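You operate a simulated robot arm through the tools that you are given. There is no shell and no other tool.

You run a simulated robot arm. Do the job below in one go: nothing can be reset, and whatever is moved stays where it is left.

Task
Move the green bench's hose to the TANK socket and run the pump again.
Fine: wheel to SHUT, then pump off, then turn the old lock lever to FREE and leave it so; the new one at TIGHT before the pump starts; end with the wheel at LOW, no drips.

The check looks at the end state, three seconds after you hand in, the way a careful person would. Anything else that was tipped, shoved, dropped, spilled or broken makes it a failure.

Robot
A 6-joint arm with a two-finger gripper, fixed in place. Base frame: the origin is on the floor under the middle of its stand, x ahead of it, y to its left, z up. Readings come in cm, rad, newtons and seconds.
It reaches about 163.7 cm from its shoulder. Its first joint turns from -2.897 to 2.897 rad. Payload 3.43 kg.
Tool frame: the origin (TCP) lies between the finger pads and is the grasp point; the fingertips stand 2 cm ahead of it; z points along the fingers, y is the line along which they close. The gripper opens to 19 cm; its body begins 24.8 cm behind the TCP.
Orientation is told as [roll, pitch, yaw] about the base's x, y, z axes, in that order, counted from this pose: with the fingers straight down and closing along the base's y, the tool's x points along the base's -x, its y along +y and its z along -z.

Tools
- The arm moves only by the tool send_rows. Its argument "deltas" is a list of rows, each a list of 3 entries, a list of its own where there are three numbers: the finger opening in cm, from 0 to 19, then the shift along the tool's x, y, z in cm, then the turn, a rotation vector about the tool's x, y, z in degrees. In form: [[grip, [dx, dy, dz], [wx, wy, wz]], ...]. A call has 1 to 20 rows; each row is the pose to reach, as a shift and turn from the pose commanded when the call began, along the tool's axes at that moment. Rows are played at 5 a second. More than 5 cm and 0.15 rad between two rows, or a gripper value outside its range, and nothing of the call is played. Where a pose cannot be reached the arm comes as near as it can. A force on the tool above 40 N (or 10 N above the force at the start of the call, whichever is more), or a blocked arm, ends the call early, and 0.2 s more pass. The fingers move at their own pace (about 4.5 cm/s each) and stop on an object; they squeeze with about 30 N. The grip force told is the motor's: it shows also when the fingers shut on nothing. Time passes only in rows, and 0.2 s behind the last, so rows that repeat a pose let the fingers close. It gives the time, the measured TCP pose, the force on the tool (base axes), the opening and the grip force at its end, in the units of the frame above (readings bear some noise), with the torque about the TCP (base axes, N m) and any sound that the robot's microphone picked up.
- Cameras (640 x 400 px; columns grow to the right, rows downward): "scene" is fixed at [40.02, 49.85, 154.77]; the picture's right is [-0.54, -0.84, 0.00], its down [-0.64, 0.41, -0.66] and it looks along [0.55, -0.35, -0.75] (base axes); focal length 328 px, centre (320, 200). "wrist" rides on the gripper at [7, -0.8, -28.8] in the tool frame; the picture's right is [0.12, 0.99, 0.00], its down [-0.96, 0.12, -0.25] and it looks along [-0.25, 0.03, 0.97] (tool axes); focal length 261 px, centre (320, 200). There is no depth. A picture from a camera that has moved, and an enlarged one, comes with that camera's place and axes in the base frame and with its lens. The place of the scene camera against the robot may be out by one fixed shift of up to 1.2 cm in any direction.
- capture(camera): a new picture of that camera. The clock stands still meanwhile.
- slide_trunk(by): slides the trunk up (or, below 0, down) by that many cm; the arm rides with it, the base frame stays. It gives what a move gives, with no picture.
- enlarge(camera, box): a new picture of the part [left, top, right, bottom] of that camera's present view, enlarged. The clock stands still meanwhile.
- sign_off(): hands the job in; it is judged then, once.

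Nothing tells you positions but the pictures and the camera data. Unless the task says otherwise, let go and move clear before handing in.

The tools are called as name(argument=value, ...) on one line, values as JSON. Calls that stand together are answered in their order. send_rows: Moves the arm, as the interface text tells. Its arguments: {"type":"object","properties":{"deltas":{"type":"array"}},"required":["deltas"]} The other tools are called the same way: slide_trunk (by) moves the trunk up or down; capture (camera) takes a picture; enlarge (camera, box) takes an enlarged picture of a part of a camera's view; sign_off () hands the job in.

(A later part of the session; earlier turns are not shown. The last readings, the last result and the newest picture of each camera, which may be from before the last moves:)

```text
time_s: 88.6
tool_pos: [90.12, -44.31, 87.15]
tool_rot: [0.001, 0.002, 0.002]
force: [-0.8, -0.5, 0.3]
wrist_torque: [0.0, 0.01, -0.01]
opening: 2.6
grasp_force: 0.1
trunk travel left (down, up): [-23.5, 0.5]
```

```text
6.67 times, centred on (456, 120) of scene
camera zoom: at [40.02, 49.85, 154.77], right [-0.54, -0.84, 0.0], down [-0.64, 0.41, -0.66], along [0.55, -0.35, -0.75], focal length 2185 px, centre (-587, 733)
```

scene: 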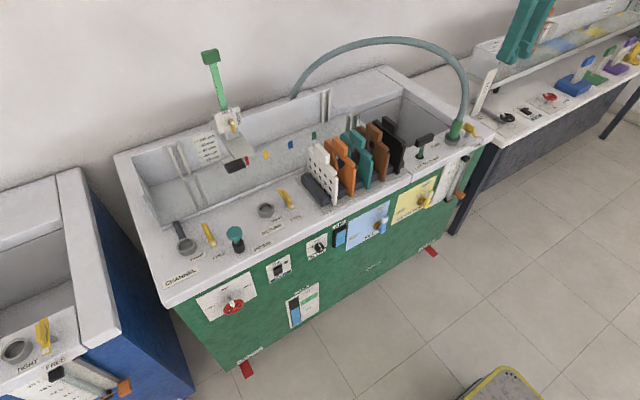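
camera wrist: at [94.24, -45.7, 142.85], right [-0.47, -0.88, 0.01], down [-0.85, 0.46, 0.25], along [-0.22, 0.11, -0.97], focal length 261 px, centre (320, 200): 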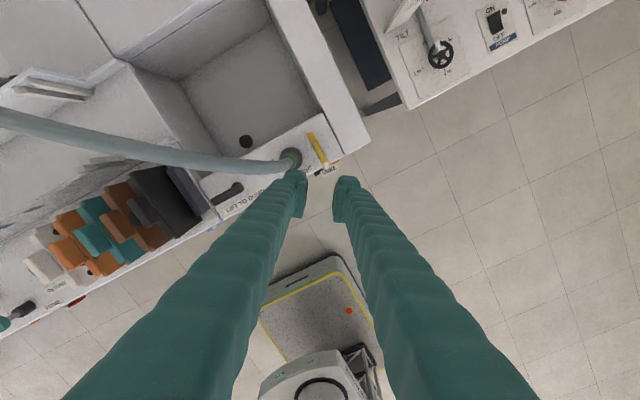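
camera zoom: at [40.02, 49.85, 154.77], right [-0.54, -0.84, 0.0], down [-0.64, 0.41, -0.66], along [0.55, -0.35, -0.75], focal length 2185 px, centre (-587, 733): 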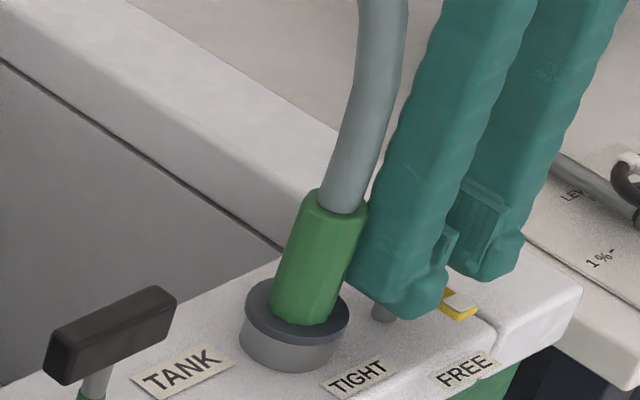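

send_rows(deltas=[[1.8, [0, 0, 0], [0, 0, 0]], [1, [0, 0, 0], [0, 0, 0]], [0.5, [0, 0, 0], [0, 0, 0]], [0.5, [0, 0, 0], [0, 0, 0]]])

enlarge(camera="wrist", box=[240, 120, 400, 220])

```text
time_s: 89.6
tool_pos: [89.97, -44.28, 87.05]
tool_rot: [0.0, 0.002, 0.004]
force: [-3.9, 9.9, -2.9]
wrist_torque: [0.09, 0.05, -0.09]
opening: 0.8
grasp_force: 37.1
trunk travel left (down, up): [-23.5, 0.5]
```

```text
4.00 times, centred on (320, 170) of wrist
camera zoom: at [83.17, -45.18, 115.92], right [-0.12, 0.99, 0.0], down [0.96, 0.12, 0.25], along [0.24, 0.03, -0.97], focal length 1043 px, centre (320, 320)
```

zoom: 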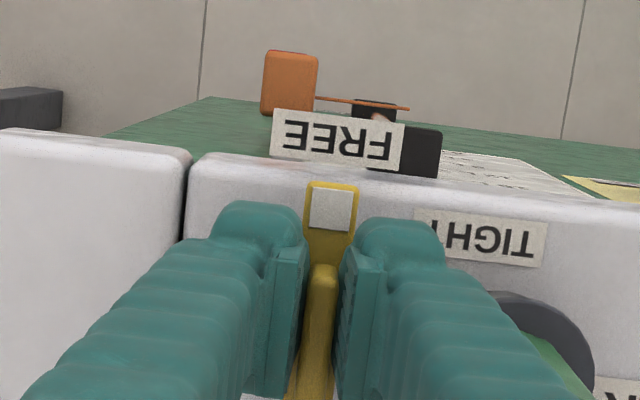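

Gripped. Turning the lever clockwise about its pivot, first part.

send_rows(deltas=[[0.5, [-0.008, 0.134, 0], [0, 0, 7]], [0.5, [-0.033, 0.266, 0], [0, 0, 14]], [0.5, [-0.073, 0.394, 0], [0, 0, 21]], [0.5, [-0.129, 0.516, 0], [0, 0, 28]], [0.5, [-0.199, 0.631, 0], [0, 0, 35]], [0.5, [-0.283, 0.736, 0], [0, 0, 42]]])

enlarge(camera="wrist", box=[240, 120, 400, 220])

enlarge(camera="scene", box=[416, 60, 512, 150])

```text
time_s: 91.0
tool_pos: [90.26, -43.64, 87.13]
tool_rot: [0.0, 0.004, -0.735]
force: [-2.3, 14.0, -15.9]
wrist_torque: [0.08, 0.01, 0.1]
opening: 0.79
grasp_force: 42.2
trunk travel left (down, up): [-23.5, 0.5]
```

```text
4.00 times, centred on (320, 170) of wrist
camera zoom: at [84.67, -39.6, 115.93], right [0.58, 0.82, 0.0], down [0.79, -0.56, 0.24], along [0.2, -0.14, -0.97], focal length 1043 px, centre (320, 320)
```

zoom: 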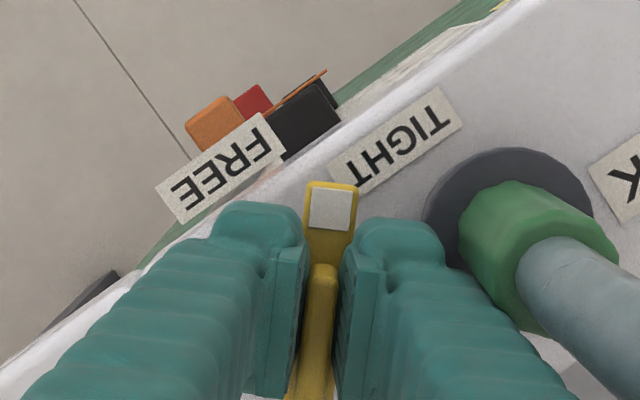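

```text
4.44 times, centred on (464, 105) of scene
camera zoom: at [40.02, 49.85, 154.77], right [-0.54, -0.84, 0.0], down [-0.64, 0.41, -0.66], along [0.55, -0.35, -0.75], focal length 1457 px, centre (-320, 622)
```

zoom: 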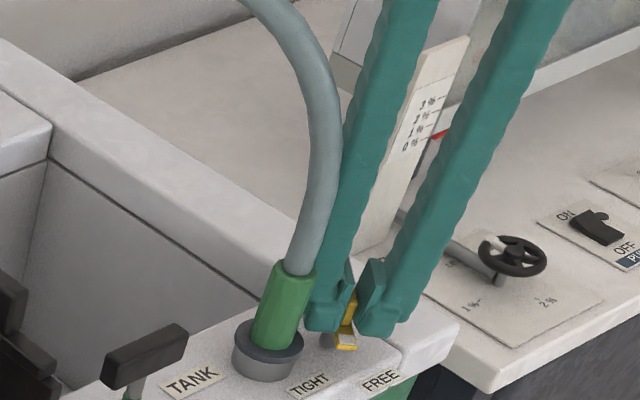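

The lever follows (42° so far). Continuing with a small correction to relieve the side force.

send_rows(deltas=[[0.5, [0.04, 0.185, 0.05], [0, 0, 7]], [0.5, [0.015, 0.318, 0.08], [0, 0, 14]], [0.5, [-0.025, 0.446, 0.08], [0, 0, 21]], [0.5, [-0.08, 0.569, 0.08], [0, 0, 28]], [0.5, [-0.15, 0.684, 0.08], [0, 0, 35]]])

enlarge(camera="wrist", box=[240, 120, 400, 220])

enlarge(camera="scene", box=[416, 60, 512, 150])

```text
time_s: 92.2
tool_pos: [90.81, -43.24, 87.13]
tool_rot: [-0.002, 0.001, -1.346]
force: [-4.9, 3.4, -12.6]
wrist_torque: [0.13, 0.03, -0.03]
opening: 0.79
grasp_force: 41.9
trunk travel left (down, up): [-23.5, 0.5]
```

```text
4.00 times, centred on (320, 170) of wrist
camera zoom: at [88.53, -36.71, 115.93], right [0.94, 0.34, 0.0], down [0.33, -0.91, 0.25], along [0.08, -0.23, -0.97], focal length 1043 px, centre (320, 320)
```

zoom: 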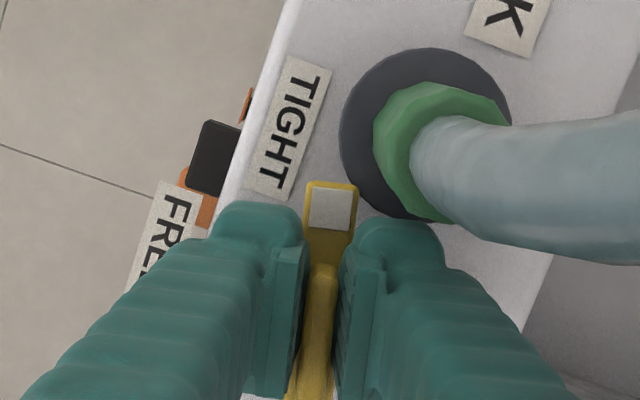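

```text
4.44 times, centred on (464, 105) of scene
camera zoom: at [40.02, 49.85, 154.77], right [-0.54, -0.84, 0.0], down [-0.64, 0.41, -0.66], along [0.55, -0.35, -0.75], focal length 1457 px, centre (-320, 622)
```

zoom: 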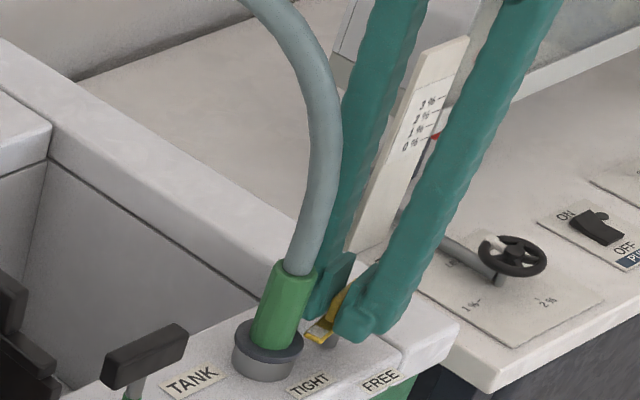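

send_rows(deltas=[[0.5, [-0.01, 0.13, 0.05], [0, 0, 7]], [0.5, [-0.03, 0.26, 0.05], [0, 0, 14]], [0.5, [-0.07, 0.39, 0.05], [0, 0, 21]], [0.5, [-0.07, 0.39, 0.05], [0, 0, 21]]])

enlarge(camera="wrist", box=[240, 120, 400, 220])

enlarge(camera="scene", box=[416, 60, 512, 150])

```text
time_s: 93.2
tool_pos: [91.16, -43.25, 87.13]
tool_rot: [-0.005, 0.002, -1.712]
force: [-15.3, 1.4, -9.0]
wrist_torque: [0.04, 0.13, -0.14]
opening: 0.8
grasp_force: 42.3
trunk travel left (down, up): [-23.5, 0.5]
```

```text
4.00 times, centred on (320, 170) of wrist
camera zoom: at [91.42, -36.29, 115.93], right [1.0, -0.02, 0.0], down [-0.02, -0.97, 0.25], along [-0.01, -0.25, -0.97], focal length 1043 px, centre (320, 320)
```

zoom: 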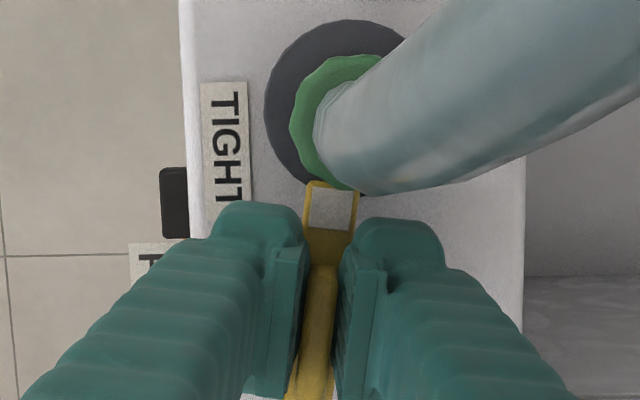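

```text
4.44 times, centred on (464, 105) of scene
camera zoom: at [40.02, 49.85, 154.77], right [-0.54, -0.84, 0.0], down [-0.64, 0.41, -0.66], along [0.55, -0.35, -0.75], focal length 1457 px, centre (-320, 622)
```

zoom: 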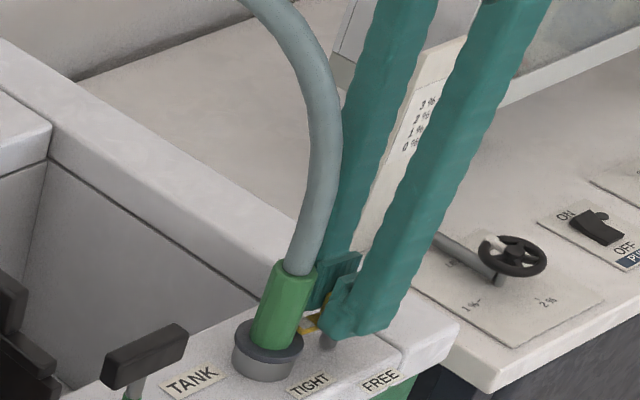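

The lever is at about 82°, pointing at the plug as the CHANNEL one did (about 80°). Adding the last couple of degrees and watching for a stop.

send_rows(deltas=[[0.5, [0, 0, 0.03], [0, 0, 1.5]], [0.5, [-0.01, -0.02, 0.03], [0, 0, 3]], [0.5, [-0.01, -0.02, 0.03], [0, 0, 3]]])

enlarge(camera="wrist", box=[240, 120, 400, 220])

```text
time_s: 94.0
tool_pos: [91.09, -43.44, 87.12]
tool_rot: [-0.001, 0.003, -1.762]
force: [-11.6, -3.5, -5.0]
wrist_torque: [-0.25, 0.11, 0.52]
opening: 0.81
grasp_force: 41.9
trunk travel left (down, up): [-23.5, 0.5]
```

```text
4.00 times, centred on (320, 170) of wrist
camera zoom: at [91.79, -36.3, 115.93], right [1.0, -0.07, 0.0], down [-0.07, -0.97, 0.25], along [-0.02, -0.25, -0.97], focal length 1043 px, centre (320, 320)
```

zoom: 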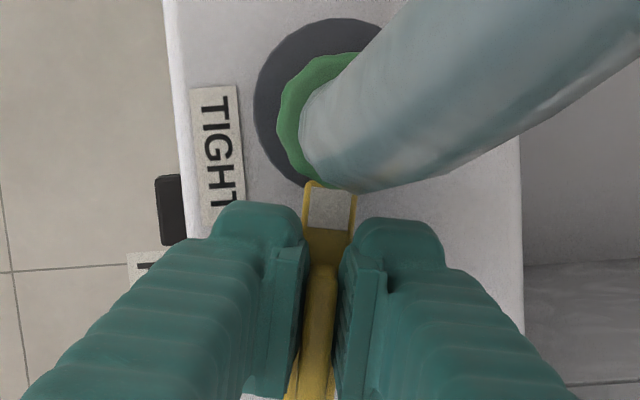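

There's now a firm stop torque at about 100° of turn: TIGHT is reached. Releasing and rising away from the hose.

send_rows(deltas=[[1.5, [0, 0, 0], [0, 0, 0]], [2.6, [0, 0, 0], [0, 0, 0]], [2.6, [0, 0, 0], [0, 0, 0]], [2.6, [0, 0, -2], [0, 0, 0]], [2.6, [0, 0, -4.5], [0, 0, 0]], [2.6, [-1.5, -0.5, -8], [0, 0, 0]], [2.6, [-3.5, -1.2, -12], [0, 0, 0]], [2.6, [-5.5, -2, -16], [0, 0, 0]]])

capture(camera="wrist")

enlarge(camera="wrist", box=[260, 80, 388, 180])

enlarge(camera="scene", box=[416, 90, 496, 150])

```text
time_s: 95.8
tool_pos: [88.2, -48.21, 102.95]
tool_rot: [-0.003, 0.001, -1.765]
force: [0.4, 0.2, -0.6]
wrist_torque: [0.02, 0.11, 0.02]
opening: 2.59
grasp_force: 0.1
trunk travel left (down, up): [-23.5, 0.5]
```

```text
taken
camera wrist: at [88.87, -41.29, 131.81], right [1.0, -0.07, 0.0], down [-0.07, -0.97, 0.25], along [-0.02, -0.24, -0.97], focal length 261 px, centre (320, 200)
```

wrist: 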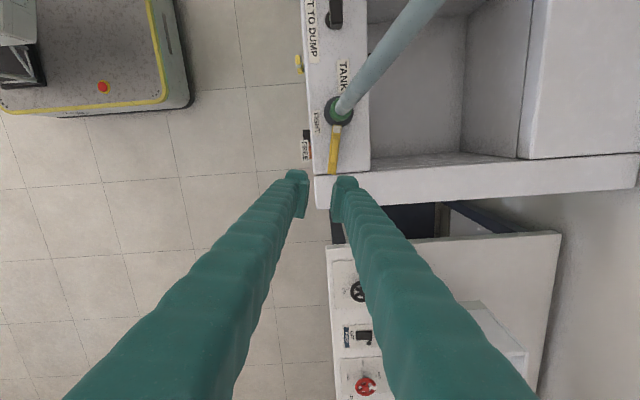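

```text
4.00 times, centred on (324, 130) of wrist
camera zoom: at [88.87, -41.29, 131.81], right [1.0, -0.07, 0.0], down [-0.07, -0.97, 0.25], along [-0.02, -0.24, -0.97], focal length 1043 px, centre (304, 480)
```

zoom: 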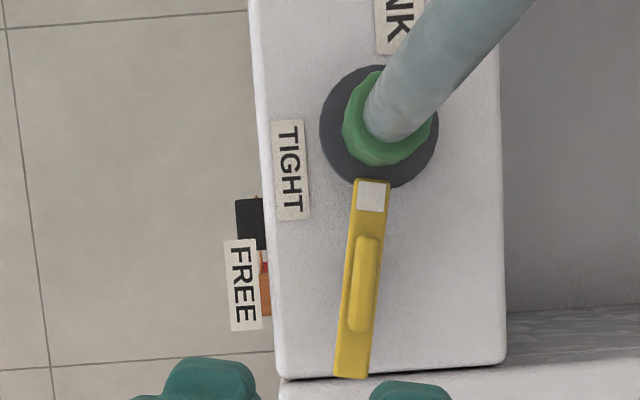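

```text
6.67 times, centred on (456, 120) of scene
camera zoom: at [40.02, 49.85, 154.77], right [-0.54, -0.84, 0.0], down [-0.64, 0.41, -0.66], along [0.55, -0.35, -0.75], focal length 2185 px, centre (-587, 733)
```

zoom: 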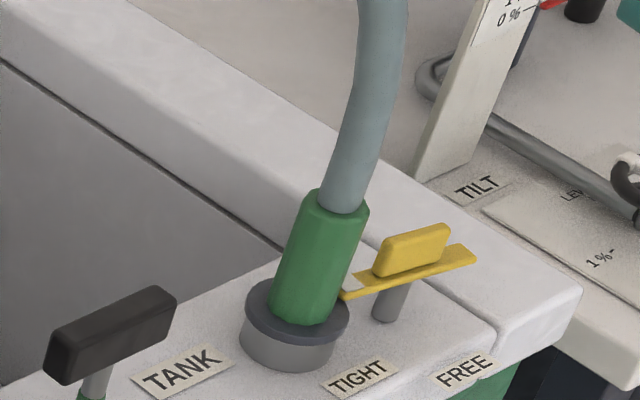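

TANK lever is TIGHT with the tip against the plug, and nothing else has moved. Now I retreat from the bench and travel back left, clear of the hose, towards the pump switch.

send_rows(deltas=[[2, [-0.6, -3, -2.5], [0, 0, 0]], [1, [-1.15, -5.9, -5], [0, 0, 0]], [0, [-1.7, -8.85, -7.5], [0, 0, 0]], [0, [-2.3, -11.8, -10], [0, 0, 0]], [0, [-2.3, -11.8, -10], [0, 0, 0]]])

capture(camera="scene")

```text
time_s: 97.0
tool_pos: [76.21, -48.35, 113.21]
tool_rot: [-0.002, 0.001, -1.761]
force: [-1.4, 0.8, 0.1]
wrist_torque: [0.0, -0.05, -0.04]
opening: 0.0
grasp_force: 29.9
trunk travel left (down, up): [-23.5, 0.5]
```

```text
taken
```

scene: 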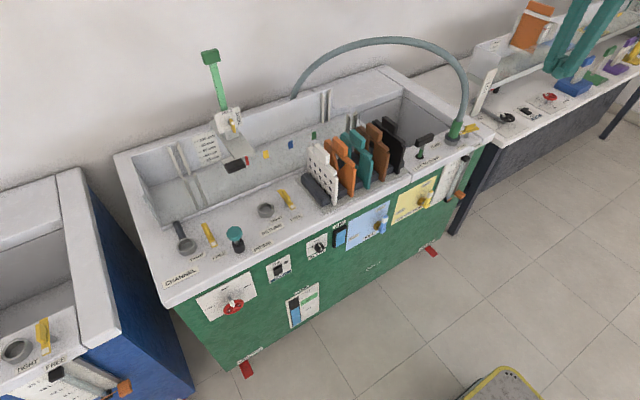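

send_rows(deltas=[[0, [4.1, -0.57, 0.07], [0, 0, -5.8]], [0, [8.2, -1.15, 0.15], [0, 0, -11.6]], [0, [12.3, -1.72, 0.22], [0, 0, -17.4]], [0, [16.4, -2.3, 0.3], [0, 0, -23.2]], [0, [20.5, -2.87, 0.37], [0, 0, -29]], [0, [24.6, -3.45, 0.45], [0, 0, -34.8]], [0, [28.7, -4.0, 0.52], [0, 0, -40.6]], [0, [32.8, -4.6, 0.6], [0, 0, -46.4]], [0, [36.9, -5.2, 0.67], [0, 0, -52.2]], [0, [41, -5.75, 0.75], [0, 0, -58]], [0, [45.1, -6.3, 0.82], [0, 0, -63.8]], [0, [49.2, -6.9, 0.9], [0, 0, -69.6]], [0, [53.3, -7.5, 0.97], [0, 0, -75.4]], [0, [57.4, -8.05, 1.05], [0, 0, -81.2]], [0, [61.5, -8.6, 1.12], [0, 0, -87]], [0, [65.6, -9.2, 1.2], [0, 0, -92.8]], [0, [69.7, -9.8, 1.27], [0, 0, -98.6]], [0, [73.8, -10.35, 1.35], [0, 0, -104.4]], [0, [77.9, -10.9, 1.42], [0, 0, -110.2]], [0, [82.1, -11.5, 1.5], [0, 0, -115.8]]])

capture(camera="wrist")

capture(camera="scene")

```text
time_s: 101.2
tool_pos: [80.48, 34.53, 111.75]
tool_rot: [0.002, 0.001, 0.26]
force: [0.0, 0.1, 0.0]
wrist_torque: [0.14, -0.03, -0.03]
opening: 0.0
grasp_force: 30.4
trunk travel left (down, up): [-23.5, 0.5]
```

```text
taken
camera wrist: at [74.07, 31.81, 140.56], right [-0.37, 0.93, 0.0], down [0.9, 0.36, 0.25], along [0.23, 0.09, -0.97], focal length 261 px, centre (320, 200)
```

wrist: 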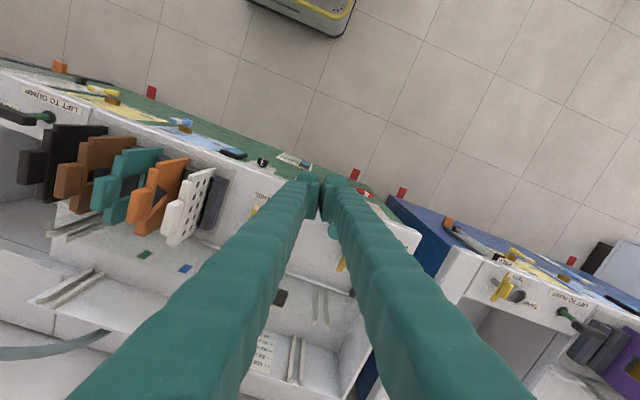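

```text
taken
```

scene: 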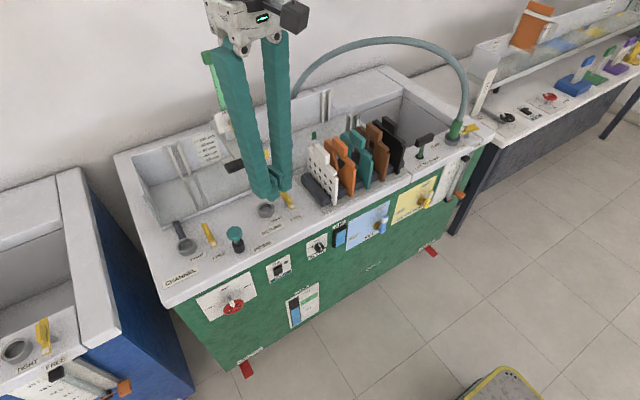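

Back at the earlier waypoint, hose and levers undisturbed. Reversing the previous motion to bring the tool level in front of the panel, then lowering the trunk.

send_rows(deltas=[[0, [0, 0, 1.93], [1.78, -6.69, 0]], [0, [0, 0, 3.87], [3.56, -13.4, 0]], [0, [0, 0, 5.8], [5.34, -20.1, 0]], [0, [0, 0, 7.73], [7.12, -26.7, 0]], [0, [0, 0, 9.67], [8.9, -33.4, 0]], [0, [0, 0, 11.6], [10.7, -40.1, 0]], [0, [0, 0, 13.5], [12.5, -46.8, 0]], [0, [0, 0, 15.5], [14.2, -53.5, 0]], [0, [0, 0, 17.4], [16, -60.2, 0]], [0, [0, 0, 19.3], [17.8, -66.9, 0]], [0, [0, 0, 21.3], [19.6, -73.6, 0]], [0, [0, 0, 23.2], [21.3, -80.2, 0]], [0, [0, 0, 25.1], [23.1, -86.9, 0]], [0, [0, 0, 25.1], [23.1, -86.9, 0]]])

slide_trunk(by=-15.5)

enlarge(camera="wrist", box=[224, 100, 416, 220])

enlarge(camera="scene", box=[220, 230, 348, 310])

```text
time_s: 104.2
tool_pos: [80.43, 34.62, 86.56]
tool_rot: [-1.559, -1.312, 1.557]
force: [0.1, 0.2, -0.5]
wrist_torque: [-0.01, -0.12, -0.06]
opening: 0.02
grasp_force: 30.3
trunk travel left (down, up): [-23.5, 0.5]
```

```text
time_s: 106.0
tool_pos: [80.49, 34.72, 71.18]
tool_rot: [-1.557, -1.313, 1.555]
force: [0.1, 0.4, -0.1]
wrist_torque: [-0.02, 0.0, -0.04]
opening: 0.01
grasp_force: 30.0
trunk travel left (down, up): [-8.0, 16.0]
```

```text
3.33 times, centred on (320, 160) of wrist
camera zoom: at [51.72, 32.08, 64.7], right [0.0, 0.93, -0.37], down [-0.24, 0.36, 0.9], along [0.97, 0.09, 0.23], focal length 869 px, centre (320, 333)
```

zoom: 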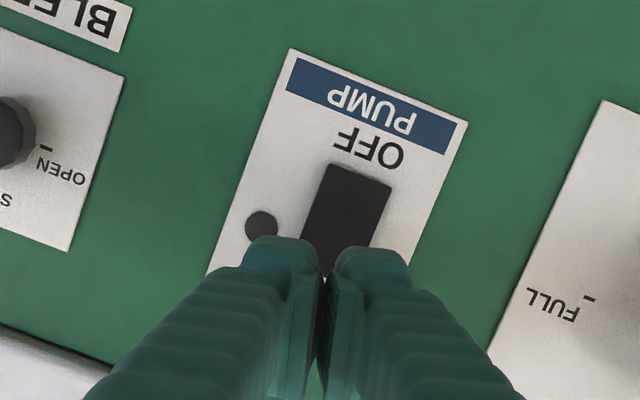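

```text
5.00 times, centred on (284, 270) of scene
camera zoom: at [40.02, 49.85, 154.77], right [-0.54, -0.84, 0.0], down [-0.64, 0.41, -0.66], along [0.55, -0.35, -0.75], focal length 1639 px, centre (500, -150)
```

zoom: 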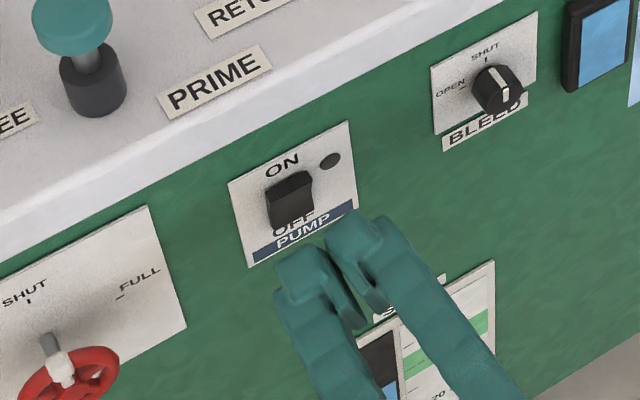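

Rocker is at OFF with its upper end standing out. I'll align the fingertips with its upper end and push gently until it clicks ON.

send_rows(deltas=[[0, [-0.18, -0.15, 0.8], [0, 0, 0]], [0, [-0.354, -0.3, 1.7], [0, 0, 0]], [0, [-0.354, -0.3, 2.7], [0, 0, 0]], [0, [-0.354, -0.3, 3.4], [0, 0, 0]]])

enlarge(camera="scene", box=[220, 230, 348, 310])

enlarge(camera="wrist", box=[224, 100, 416, 220])

```text
time_s: 107.0
tool_pos: [83.89, 34.48, 71.52]
tool_rot: [-1.556, -1.312, 1.555]
force: [-0.4, -0.9, 0.3]
wrist_torque: [0.0, -0.01, 0.01]
opening: 0.0
grasp_force: 30.3
trunk travel left (down, up): [-8.0, 16.0]
```

```text
5.00 times, centred on (284, 270) of scene
camera zoom: at [40.02, 49.85, 154.77], right [-0.54, -0.84, 0.0], down [-0.64, 0.41, -0.66], along [0.55, -0.35, -0.75], focal length 1639 px, centre (500, -150)
```

zoom: 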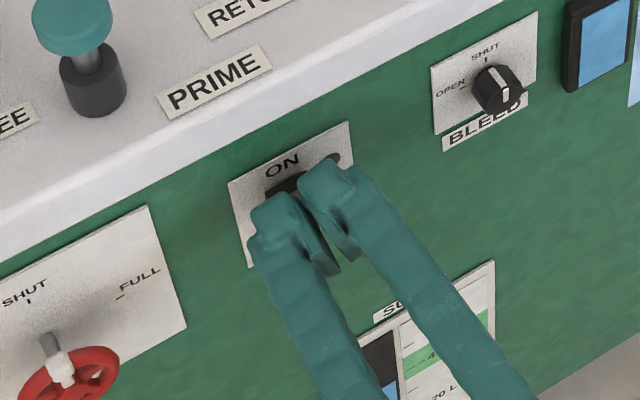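

```text
3.33 times, centred on (320, 160) of wrist
camera zoom: at [55.15, 31.85, 65.07], right [0.0, 0.93, -0.37], down [-0.24, 0.36, 0.9], along [0.97, 0.09, 0.23], focal length 869 px, centre (320, 333)
```

zoom: 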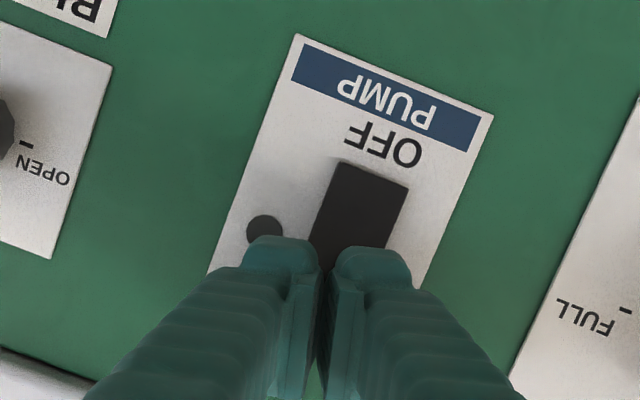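

send_rows(deltas=[[0, [0, 0, 0.4], [0, 0, 0]], [0, [0, 0, 0.7], [0, 0, 0]], [0, [0, 0, 0.95], [0, 0, 0]], [0, [0, 0, 1.15], [0, 0, 0]], [0, [0, 0, 1.35], [0, 0, 0]]])

enlarge(camera="scene", box=[220, 230, 348, 310])

```text
time_s: 108.2
tool_pos: [85.21, 34.48, 71.45]
tool_rot: [-1.558, -1.312, 1.556]
force: [-0.8, -0.3, 0.9]
wrist_torque: [0.01, 0.0, 0.02]
opening: 0.02
grasp_force: 29.6
trunk travel left (down, up): [-8.0, 16.0]
heard: click
```

```text
5.00 times, centred on (284, 270) of scene
camera zoom: at [40.02, 49.85, 154.77], right [-0.54, -0.84, 0.0], down [-0.64, 0.41, -0.66], along [0.55, -0.35, -0.75], focal length 1639 px, centre (500, -150)
```

zoom: 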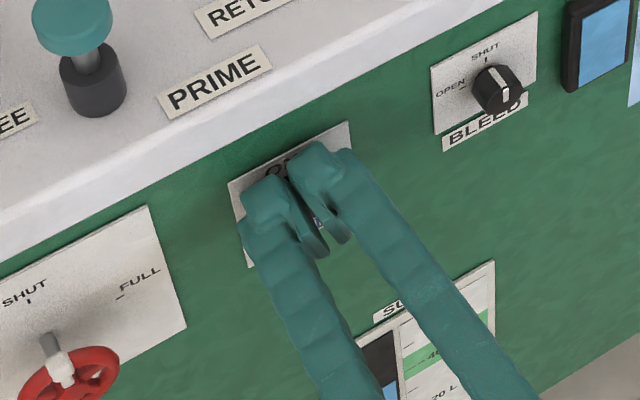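

Heard a click. Backing straight out to check the LED.

send_rows(deltas=[[0, [0, 0, -1.5], [0, 0, 0]], [0, [0, 0, -3.5], [0, 0, 0]], [0, [0, 0, -4.5], [0, 0, 0]]])

enlarge(camera="wrist", box=[224, 100, 416, 220])

capture(camera="scene")

enlarge(camera="scene", box=[220, 230, 348, 310])

```text
time_s: 109.0
tool_pos: [80.69, 34.45, 71.54]
tool_rot: [-1.556, -1.313, 1.554]
force: [0.0, -0.4, 0.3]
wrist_torque: [0.02, 0.04, 0.01]
opening: 0.01
grasp_force: 29.8
trunk travel left (down, up): [-8.0, 16.0]
```

```text
3.33 times, centred on (320, 160) of wrist
camera zoom: at [51.97, 31.87, 65.11], right [0.0, 0.93, -0.37], down [-0.24, 0.36, 0.9], along [0.97, 0.09, 0.23], focal length 869 px, centre (320, 333)
```

zoom: 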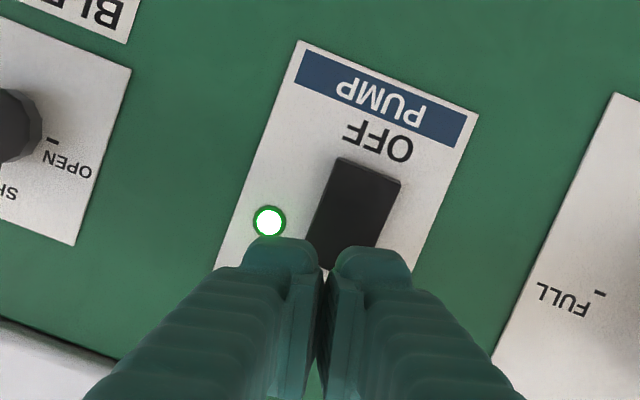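

```text
taken
```

scene: 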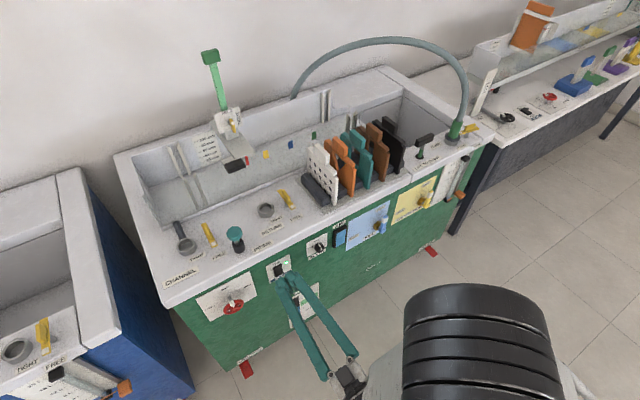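

```text
5.00 times, centred on (284, 270) of scene
camera zoom: at [40.02, 49.85, 154.77], right [-0.54, -0.84, 0.0], down [-0.64, 0.41, -0.66], along [0.55, -0.35, -0.75], focal length 1639 px, centre (500, -150)
```

zoom: 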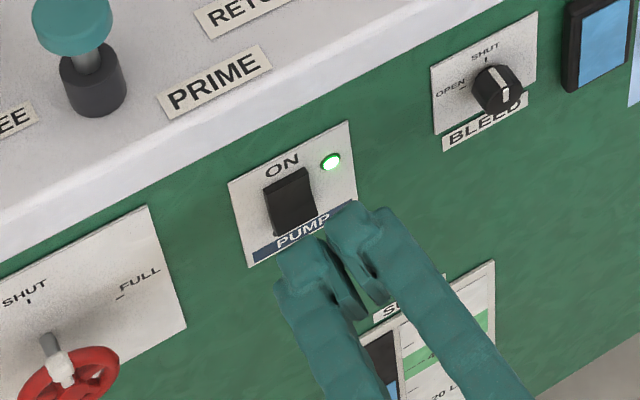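

The pump is ON again (LED green), and the wheel is still SHUT. Now back to the wheel: lower the trunk slightly, open to 8 cm, and line up in front of it.

slide_trunk(by=-4.0)

send_rows(deltas=[[2, [-1, 3.74, -0.8], [0, 0, 0]], [4, [-2, 7.5, -1.6], [0, 0, 0]], [6, [-3, 11.2, -2.4], [0, 0, 0]], [8, [-4.01, 14.97, -3.2], [0, 0, 0]], [8, [-4.01, 14.97, -3.2], [0, 0, 0]], [8, [-4.01, 14.97, -3.2], [0, 0, 0]]])

enlarge(camera="wrist", box=[240, 120, 400, 220])

```text
time_s: 109.8
tool_pos: [80.69, 34.39, 67.62]
tool_rot: [-1.557, -1.314, 1.557]
force: [0.5, -0.2, -0.3]
wrist_torque: [-0.01, 0.0, -0.01]
opening: 0.02
grasp_force: 30.1
trunk travel left (down, up): [-4.0, 20.0]
```

```text
time_s: 111.2
tool_pos: [77.6, 49.96, 67.66]
tool_rot: [-1.557, -1.312, 1.558]
force: [-0.5, 0.1, -0.1]
wrist_torque: [0.0, 0.03, 0.0]
opening: 8.01
grasp_force: 0.1
trunk travel left (down, up): [-4.0, 20.0]
```

```text
4.00 times, centred on (320, 170) of wrist
camera zoom: at [48.86, 47.33, 61.19], right [0.0, 0.93, -0.37], down [-0.24, 0.36, 0.9], along [0.97, 0.09, 0.23], focal length 1043 px, centre (320, 320)
```

zoom: 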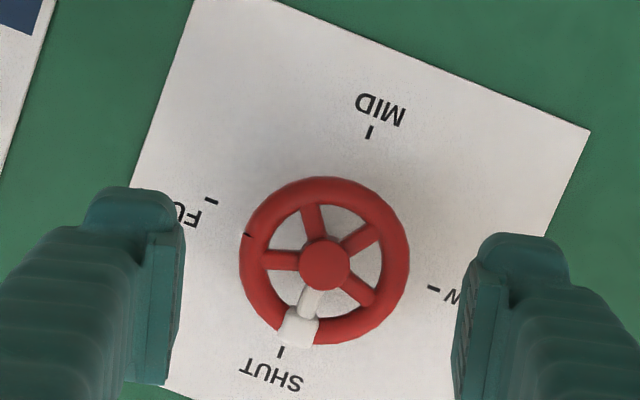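

The wheel reads SHUT and is centred between the pads. Advancing, gripping the rim, then turning a quarter turn anticlockwise to LOW.

send_rows(deltas=[[8, [0, 0, 2], [0, 0, 0]], [8, [0, 0, 4], [0, 0, 0]], [8, [0, 0, 5.4], [0, 0, 0]], [8, [0, 0, 6.4], [0, 0, 0]], [8, [0, 0, 6.4], [0, 0, 0]], [7, [0, 0, 6.4], [0, 0, 0]], [6, [0, 0, 6.4], [0, 0, 0]], [5, [0, 0, 6.4], [0, 0, 0]], [4, [0, 0, 6.4], [0, 0, 0]], [4, [0, 0, 6.4], [0, 0, 0]]])

enlarge(camera="wrist", box=[240, 120, 400, 220])

```text
time_s: 113.4
tool_pos: [84.03, 50.0, 67.62]
tool_rot: [-1.556, -1.312, 1.554]
force: [7.6, 9.8, -1.8]
wrist_torque: [0.02, 0.06, 0.06]
opening: 5.86
grasp_force: 45.2
trunk travel left (down, up): [-4.0, 20.0]
```

```text
4.00 times, centred on (320, 170) of wrist
camera zoom: at [55.21, 47.41, 61.16], right [0.0, 0.93, -0.37], down [-0.24, 0.36, 0.9], along [0.97, 0.09, 0.23], focal length 1043 px, centre (320, 320)
```

zoom: 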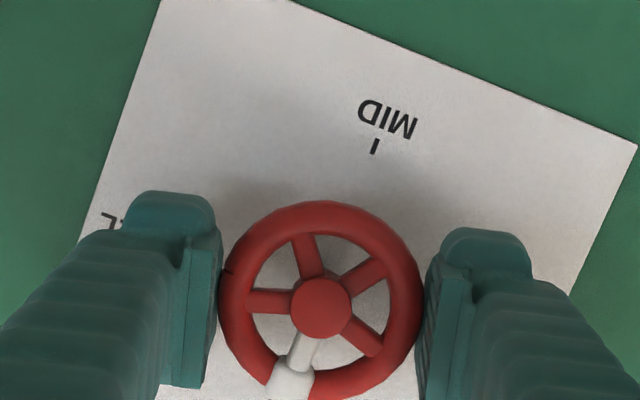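

send_rows(deltas=[[4, [0, 0, 0], [0, 0, -7.5]], [4, [0, 0, 0], [0, 0, -15]], [4, [0, 0, 0], [0, 0, -22.5]], [4, [0, 0, 0], [0, 0, -30]], [4, [0, 0, 0], [0, 0, -37.5]], [4, [0, 0, 0], [0, 0, -45]], [4, [0, 0, 0], [0, 0, -52.5]], [4, [0, 0, 0], [0, 0, -60]], [4, [0, 0, 0], [0, 0, -67.5]], [4, [0, 0, 0], [0, 0, -75]], [4, [0, 0, 0], [0, 0, -82.5]], [4, [0, 0, 0], [0, 0, -90]], [4, [0, 0, 0], [0, 0, -90]]])

enlarge(camera="wrist", box=[240, 120, 400, 220])

enlarge(camera="scene", box=[160, 240, 320, 340])

```text
time_s: 116.2
tool_pos: [83.98, 50.12, 67.45]
tool_rot: [-1.565, 0.262, 1.569]
force: [8.5, 18.4, -12.0]
wrist_torque: [0.02, 0.01, 0.24]
opening: 5.8
grasp_force: 45.3
trunk travel left (down, up): [-4.0, 20.0]
```

```text
4.00 times, centred on (320, 170) of wrist
camera zoom: at [55.23, 43.52, 70.28], right [-0.01, -0.37, -0.93], down [-0.25, 0.9, -0.36], along [0.97, 0.23, -0.1], focal length 1043 px, centre (320, 320)
```

zoom: 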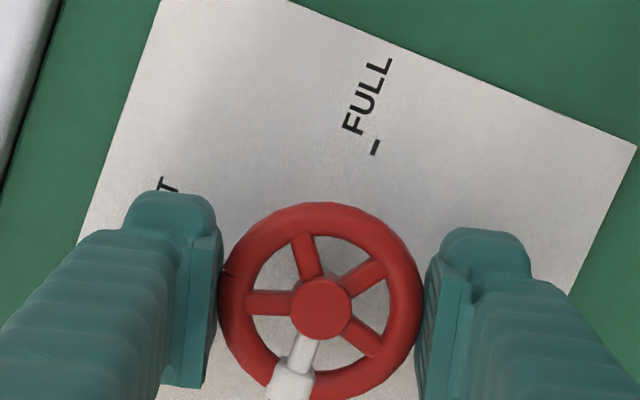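

```text
4.00 times, centred on (240, 290) of scene
camera zoom: at [40.02, 49.85, 154.77], right [-0.54, -0.84, 0.0], down [-0.64, 0.41, -0.66], along [0.55, -0.35, -0.75], focal length 1311 px, centre (640, -160)
```

zoom: 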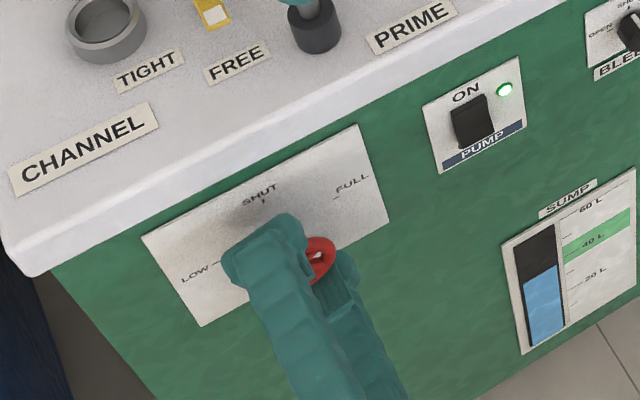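

The wheel followed and the picture matches the original LOW grip. Releasing and backing out to verify.

send_rows(deltas=[[5, [0, 0, 0], [0, 0, 0]], [6.5, [0, 0, 0], [0, 0, 0]], [8, [0, 0, 0], [0, 0, 0]], [8, [0, 0, 0], [0, 0, 0]], [8, [0, 0, -2], [0, 0, 0]], [8, [0, 0, -4], [0, 0, 0]], [8, [0, 0, -6.5], [0, 0, 0]]])

enlarge(camera="wrist", box=[240, 120, 400, 220])

capture(camera="scene")

enlarge(camera="scene", box=[400, 80, 512, 150])

enlarge(camera="scene", box=[140, 190, 300, 290])

```text
time_s: 117.8
tool_pos: [77.55, 50.06, 67.61]
tool_rot: [-1.568, 0.259, 1.57]
force: [0.8, 0.6, 0.3]
wrist_torque: [-0.02, -0.02, 0.05]
opening: 8.01
grasp_force: 0.1
trunk travel left (down, up): [-4.0, 20.0]
```

```text
4.00 times, centred on (320, 170) of wrist
camera zoom: at [48.84, 43.49, 70.4], right [0.0, -0.37, -0.93], down [-0.25, 0.9, -0.36], along [0.97, 0.23, -0.09], focal length 1043 px, centre (320, 320)
```

zoom: 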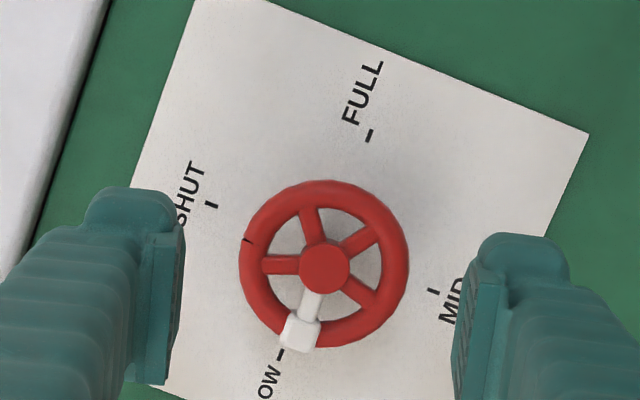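

```text
taken
```

scene: 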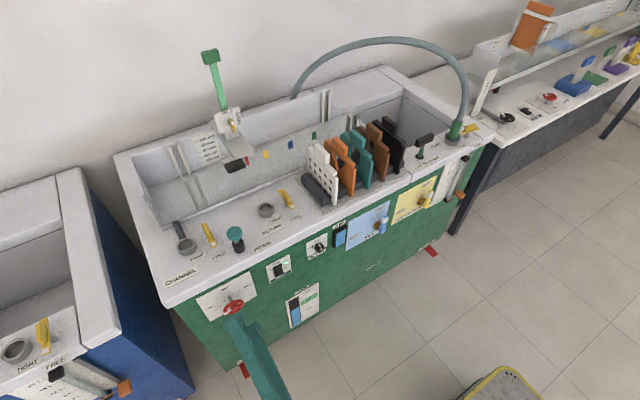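

```text
5.71 times, centred on (456, 115) of scene
camera zoom: at [40.02, 49.85, 154.77], right [-0.54, -0.84, 0.0], down [-0.64, 0.41, -0.66], along [0.55, -0.35, -0.75], focal length 1873 px, centre (-457, 686)
```

zoom: 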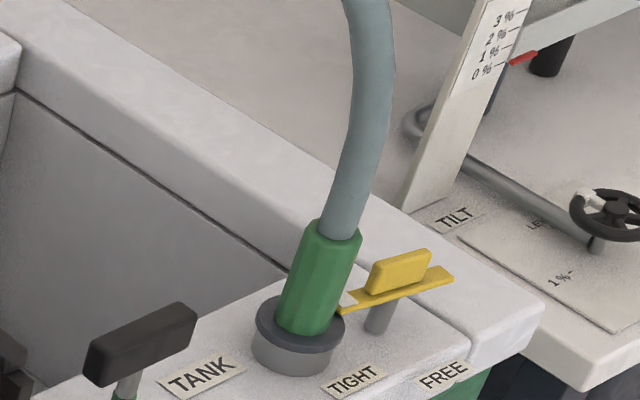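

```text
4.00 times, centred on (220, 240) of scene
camera zoom: at [40.02, 49.85, 154.77], right [-0.54, -0.84, 0.0], down [-0.64, 0.41, -0.66], along [0.55, -0.35, -0.75], focal length 1311 px, centre (720, 40)
```

zoom: 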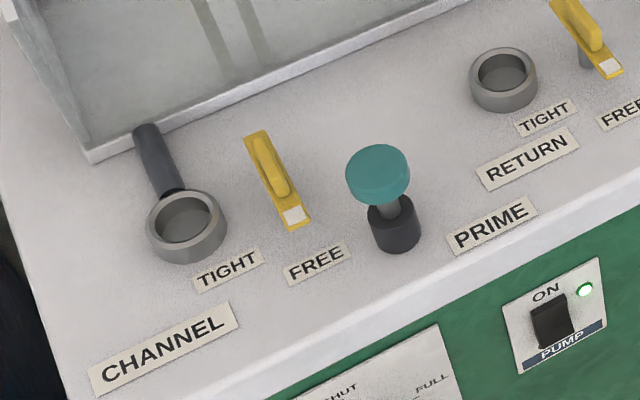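

Wheel at LOW (same angle as at the start), pump on, CHANNEL lever FREE, TANK lever TIGHT. I'll raise the arm clear, then inspect the TANK joint for drips from closer up.

slide_trunk(by=18)

send_rows(deltas=[[8, [0.5, -1.86, 0], [-6.7, -1.8, 0]], [8, [1, -3.7, 0], [-13.4, -3.6, 0]], [8, [1.5, -5.6, 0], [-20.1, -5.4, 0]], [8, [2, -7.4, 0], [-26.7, -7.2, 0]], [8, [2.5, -9.3, 0], [-33.4, -9, 0]], [8, [3, -11.2, 0], [-40.1, -10.8, 0]], [8, [3.5, -13, 0], [-46.8, -12.5, 0]], [8, [4, -14.9, 0], [-53.5, -14.3, 0]], [8, [4.5, -16.7, 0], [-60.2, -16.1, 0]], [8, [5, -18.6, 0], [-66.8, -17.9, 0]], [8, [5.5, -20.5, 0], [-73.5, -19.7, 0]], [8, [6, -22.3, 0], [-80.2, -21.5, 0]], [8, [6.5, -24.2, 0], [-86.9, -23.3, 0]]])

capture(camera="scene")

capture(camera="wrist")

```text
time_s: 119.8
tool_pos: [77.58, 50.03, 85.68]
tool_rot: [-1.566, 0.259, 1.571]
force: [0.3, 0.1, -0.3]
wrist_torque: [-0.02, 0.01, -0.04]
opening: 8.0
grasp_force: 0.1
trunk travel left (down, up): [-22.0, 2.0]
```

```text
time_s: 122.6
tool_pos: [77.6, 49.95, 110.74]
tool_rot: [0.003, -0.004, 1.83]
force: [-0.8, -0.1, 1.1]
wrist_torque: [0.01, -0.18, 0.02]
opening: 8.0
grasp_force: 0.0
trunk travel left (down, up): [-22.0, 2.0]
```

```text
taken
```

scene: 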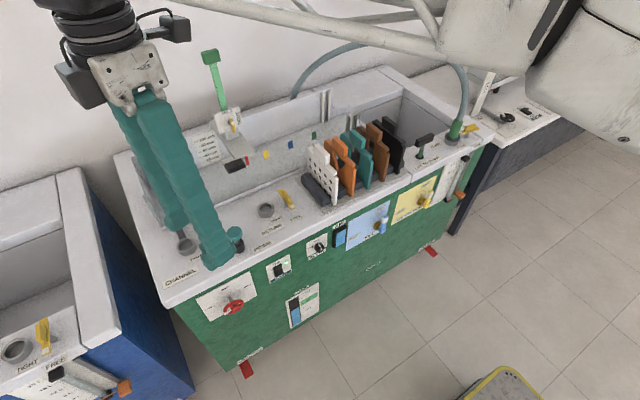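

```text
taken
camera wrist: at [80.38, 43.25, 139.49], right [-0.93, -0.37, 0.0], down [-0.36, 0.9, 0.25], along [-0.1, 0.23, -0.97], focal length 261 px, centre (320, 200)
```

wrist: 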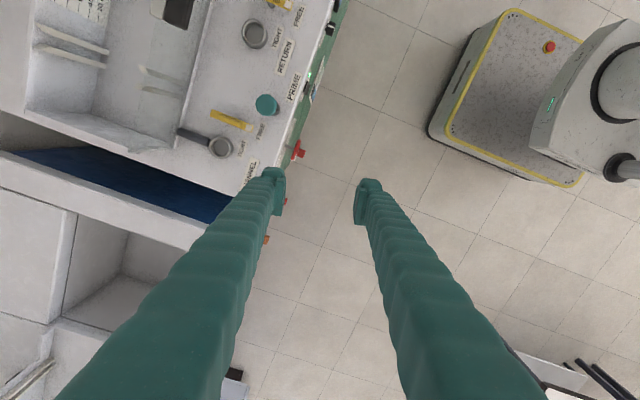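

send_rows(deltas=[[8, [3.8, 1.3, -0.1], [0, 0, 6.2]], [8, [7.6, 2.6, -0.2], [0, 0, 12.4]], [8, [11.4, 3.9, -0.35], [0, 0, 18.5]], [8, [15.2, 5.2, -0.5], [0, 0, 24.7]], [8, [19, 6.5, -0.6], [0, 0, 30.9]], [8, [22.8, 7.8, -0.7], [0, 0, 37]], [8, [26.5, 9.1, -0.8], [0, 0, 43.2]], [8, [30.3, 10.5, -0.95], [0, 0, 49.4]], [8, [34.1, 11.8, -1.05], [0, 0, 55.6]], [8, [37.9, 13.1, -1.2], [0, 0, 61.8]], [8, [41.7, 14.4, -1.3], [0, 0, 67.9]], [8, [45.5, 15.7, -1.4], [0, 0, 74.1]], [8, [49.3, 17, -1.5], [0, 0, 80.3]], [8, [53.1, 18.3, -1.65], [0, 0, 86.5]], [8, [56.9, 19.6, -1.75], [0, 0, 92.6]], [8, [60.7, 20.9, -1.9], [0, 0, 98.8]], [8, [64.5, 22.2, -2], [0, 0, 104.9]]])

capture(camera="wrist")

enlarge(camera="wrist", box=[180, 130, 308, 210])

capture(camera="scene")

```text
time_s: 126.2
tool_pos: [72.96, -18.05, 112.45]
tool_rot: [0.003, 0.004, -0.002]
force: [0.1, 0.9, 0.5]
wrist_torque: [-0.13, -0.02, 0.0]
opening: 8.01
grasp_force: 0.1
trunk travel left (down, up): [-22.0, 2.0]
```

```text
taken
camera wrist: at [65.97, -19.06, 141.31], right [-0.12, 0.99, 0.0], down [0.96, 0.11, 0.25], along [0.24, 0.03, -0.97], focal length 261 px, centre (320, 200)
```

wrist: 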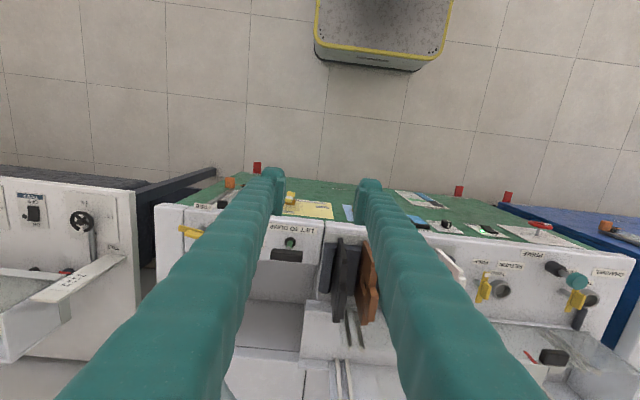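

```text
5.00 times, centred on (244, 170) of wrist
camera zoom: at [65.97, -19.06, 141.31], right [-0.12, 0.99, 0.0], down [0.96, 0.11, 0.25], along [0.24, 0.03, -0.97], focal length 1303 px, centre (700, 350)
```

zoom: 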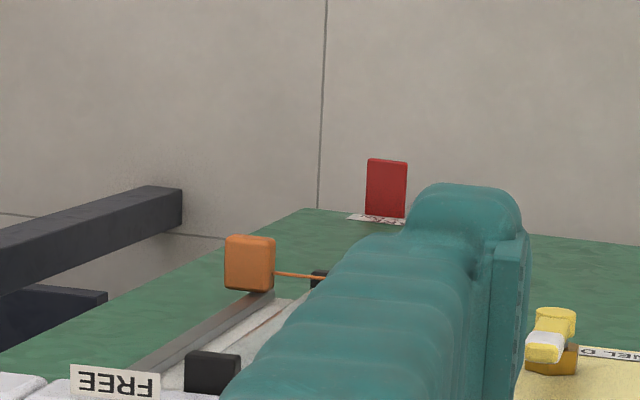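

```text
taken
```

scene: 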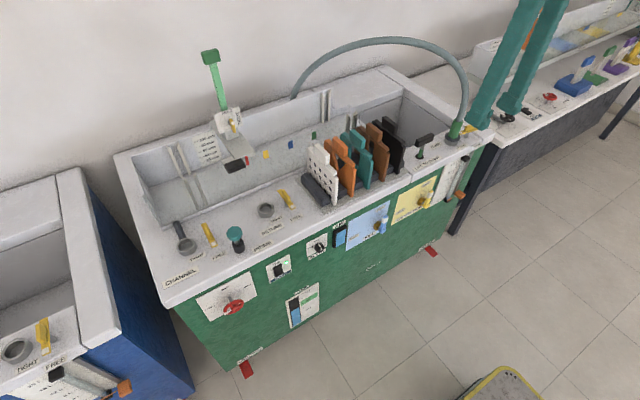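

I'll look at the AIR window, sight gauge, tank interior and the joint for any signs of trouble.

enlarge(camera="scene", box=[300, 210, 396, 270])

enlarge(camera="scene", box=[410, 80, 506, 140])

enlarge(camera="scene", box=[420, 140, 484, 210])

enlarge(camera="scene", box=[180, 260, 340, 360])

enlarge(camera="wrist", box=[150, 190, 310, 290])

```text
6.67 times, centred on (348, 240) of scene
camera zoom: at [40.02, 49.85, 154.77], right [-0.54, -0.84, 0.0], down [-0.64, 0.41, -0.66], along [0.55, -0.35, -0.75], focal length 2185 px, centre (133, -67)
```

zoom: 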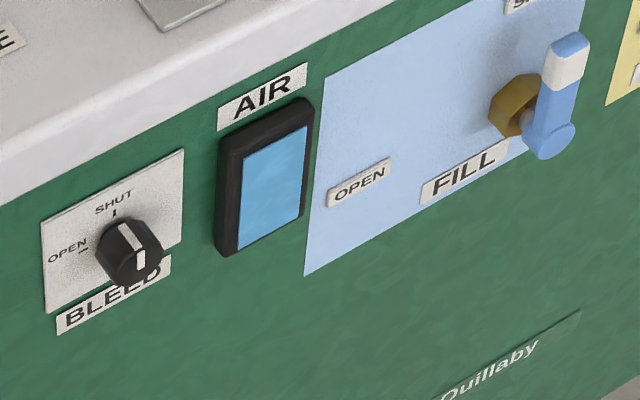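

```text
6.67 times, centred on (458, 110) of scene
camera zoom: at [40.02, 49.85, 154.77], right [-0.54, -0.84, 0.0], down [-0.64, 0.41, -0.66], along [0.55, -0.35, -0.75], focal length 2185 px, centre (-600, 800)
```

zoom: 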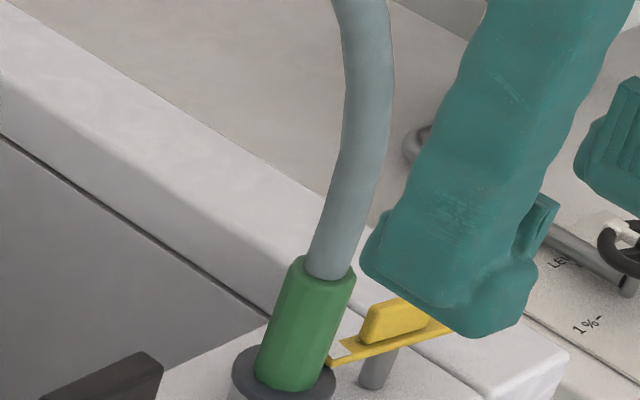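

```text
5.71 times, centred on (452, 175) of scene
camera zoom: at [40.02, 49.85, 154.77], right [-0.54, -0.84, 0.0], down [-0.64, 0.41, -0.66], along [0.55, -0.35, -0.75], focal length 1873 px, centre (-434, 343)
```

zoom: 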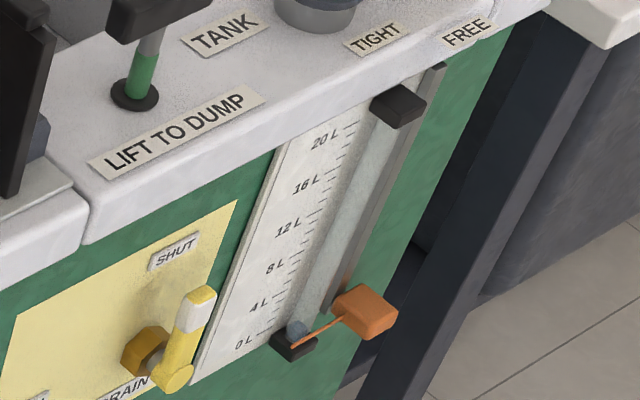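

```text
4.00 times, centred on (260, 310) of scene
camera zoom: at [40.02, 49.85, 154.77], right [-0.54, -0.84, 0.0], down [-0.64, 0.41, -0.66], along [0.55, -0.35, -0.75], focal length 1311 px, centre (560, -240)
```

zoom: 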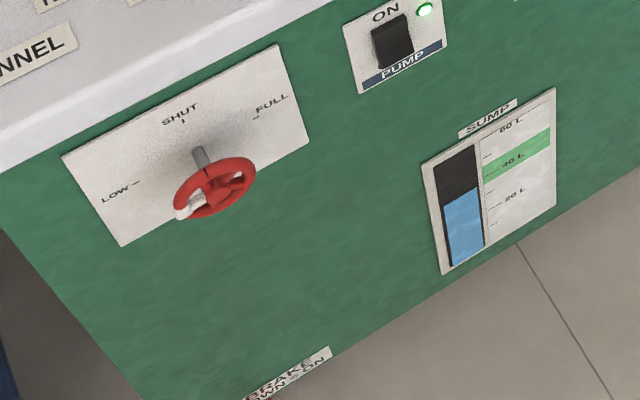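

```text
4.00 times, centred on (230, 240) of wrist
camera zoom: at [65.97, -19.06, 141.31], right [-0.12, 0.99, 0.0], down [0.96, 0.11, 0.25], along [0.24, 0.03, -0.97], focal length 1043 px, centre (680, 40)
```

zoom: 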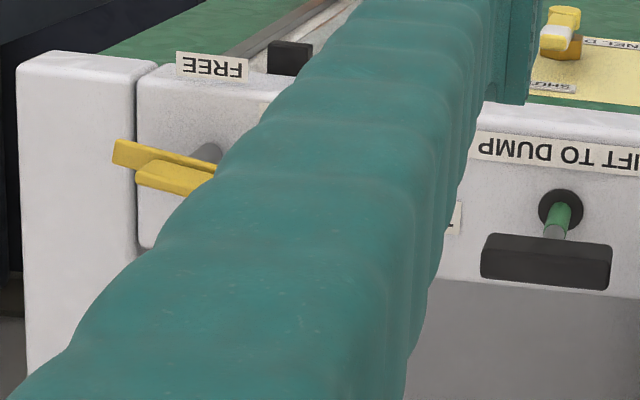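

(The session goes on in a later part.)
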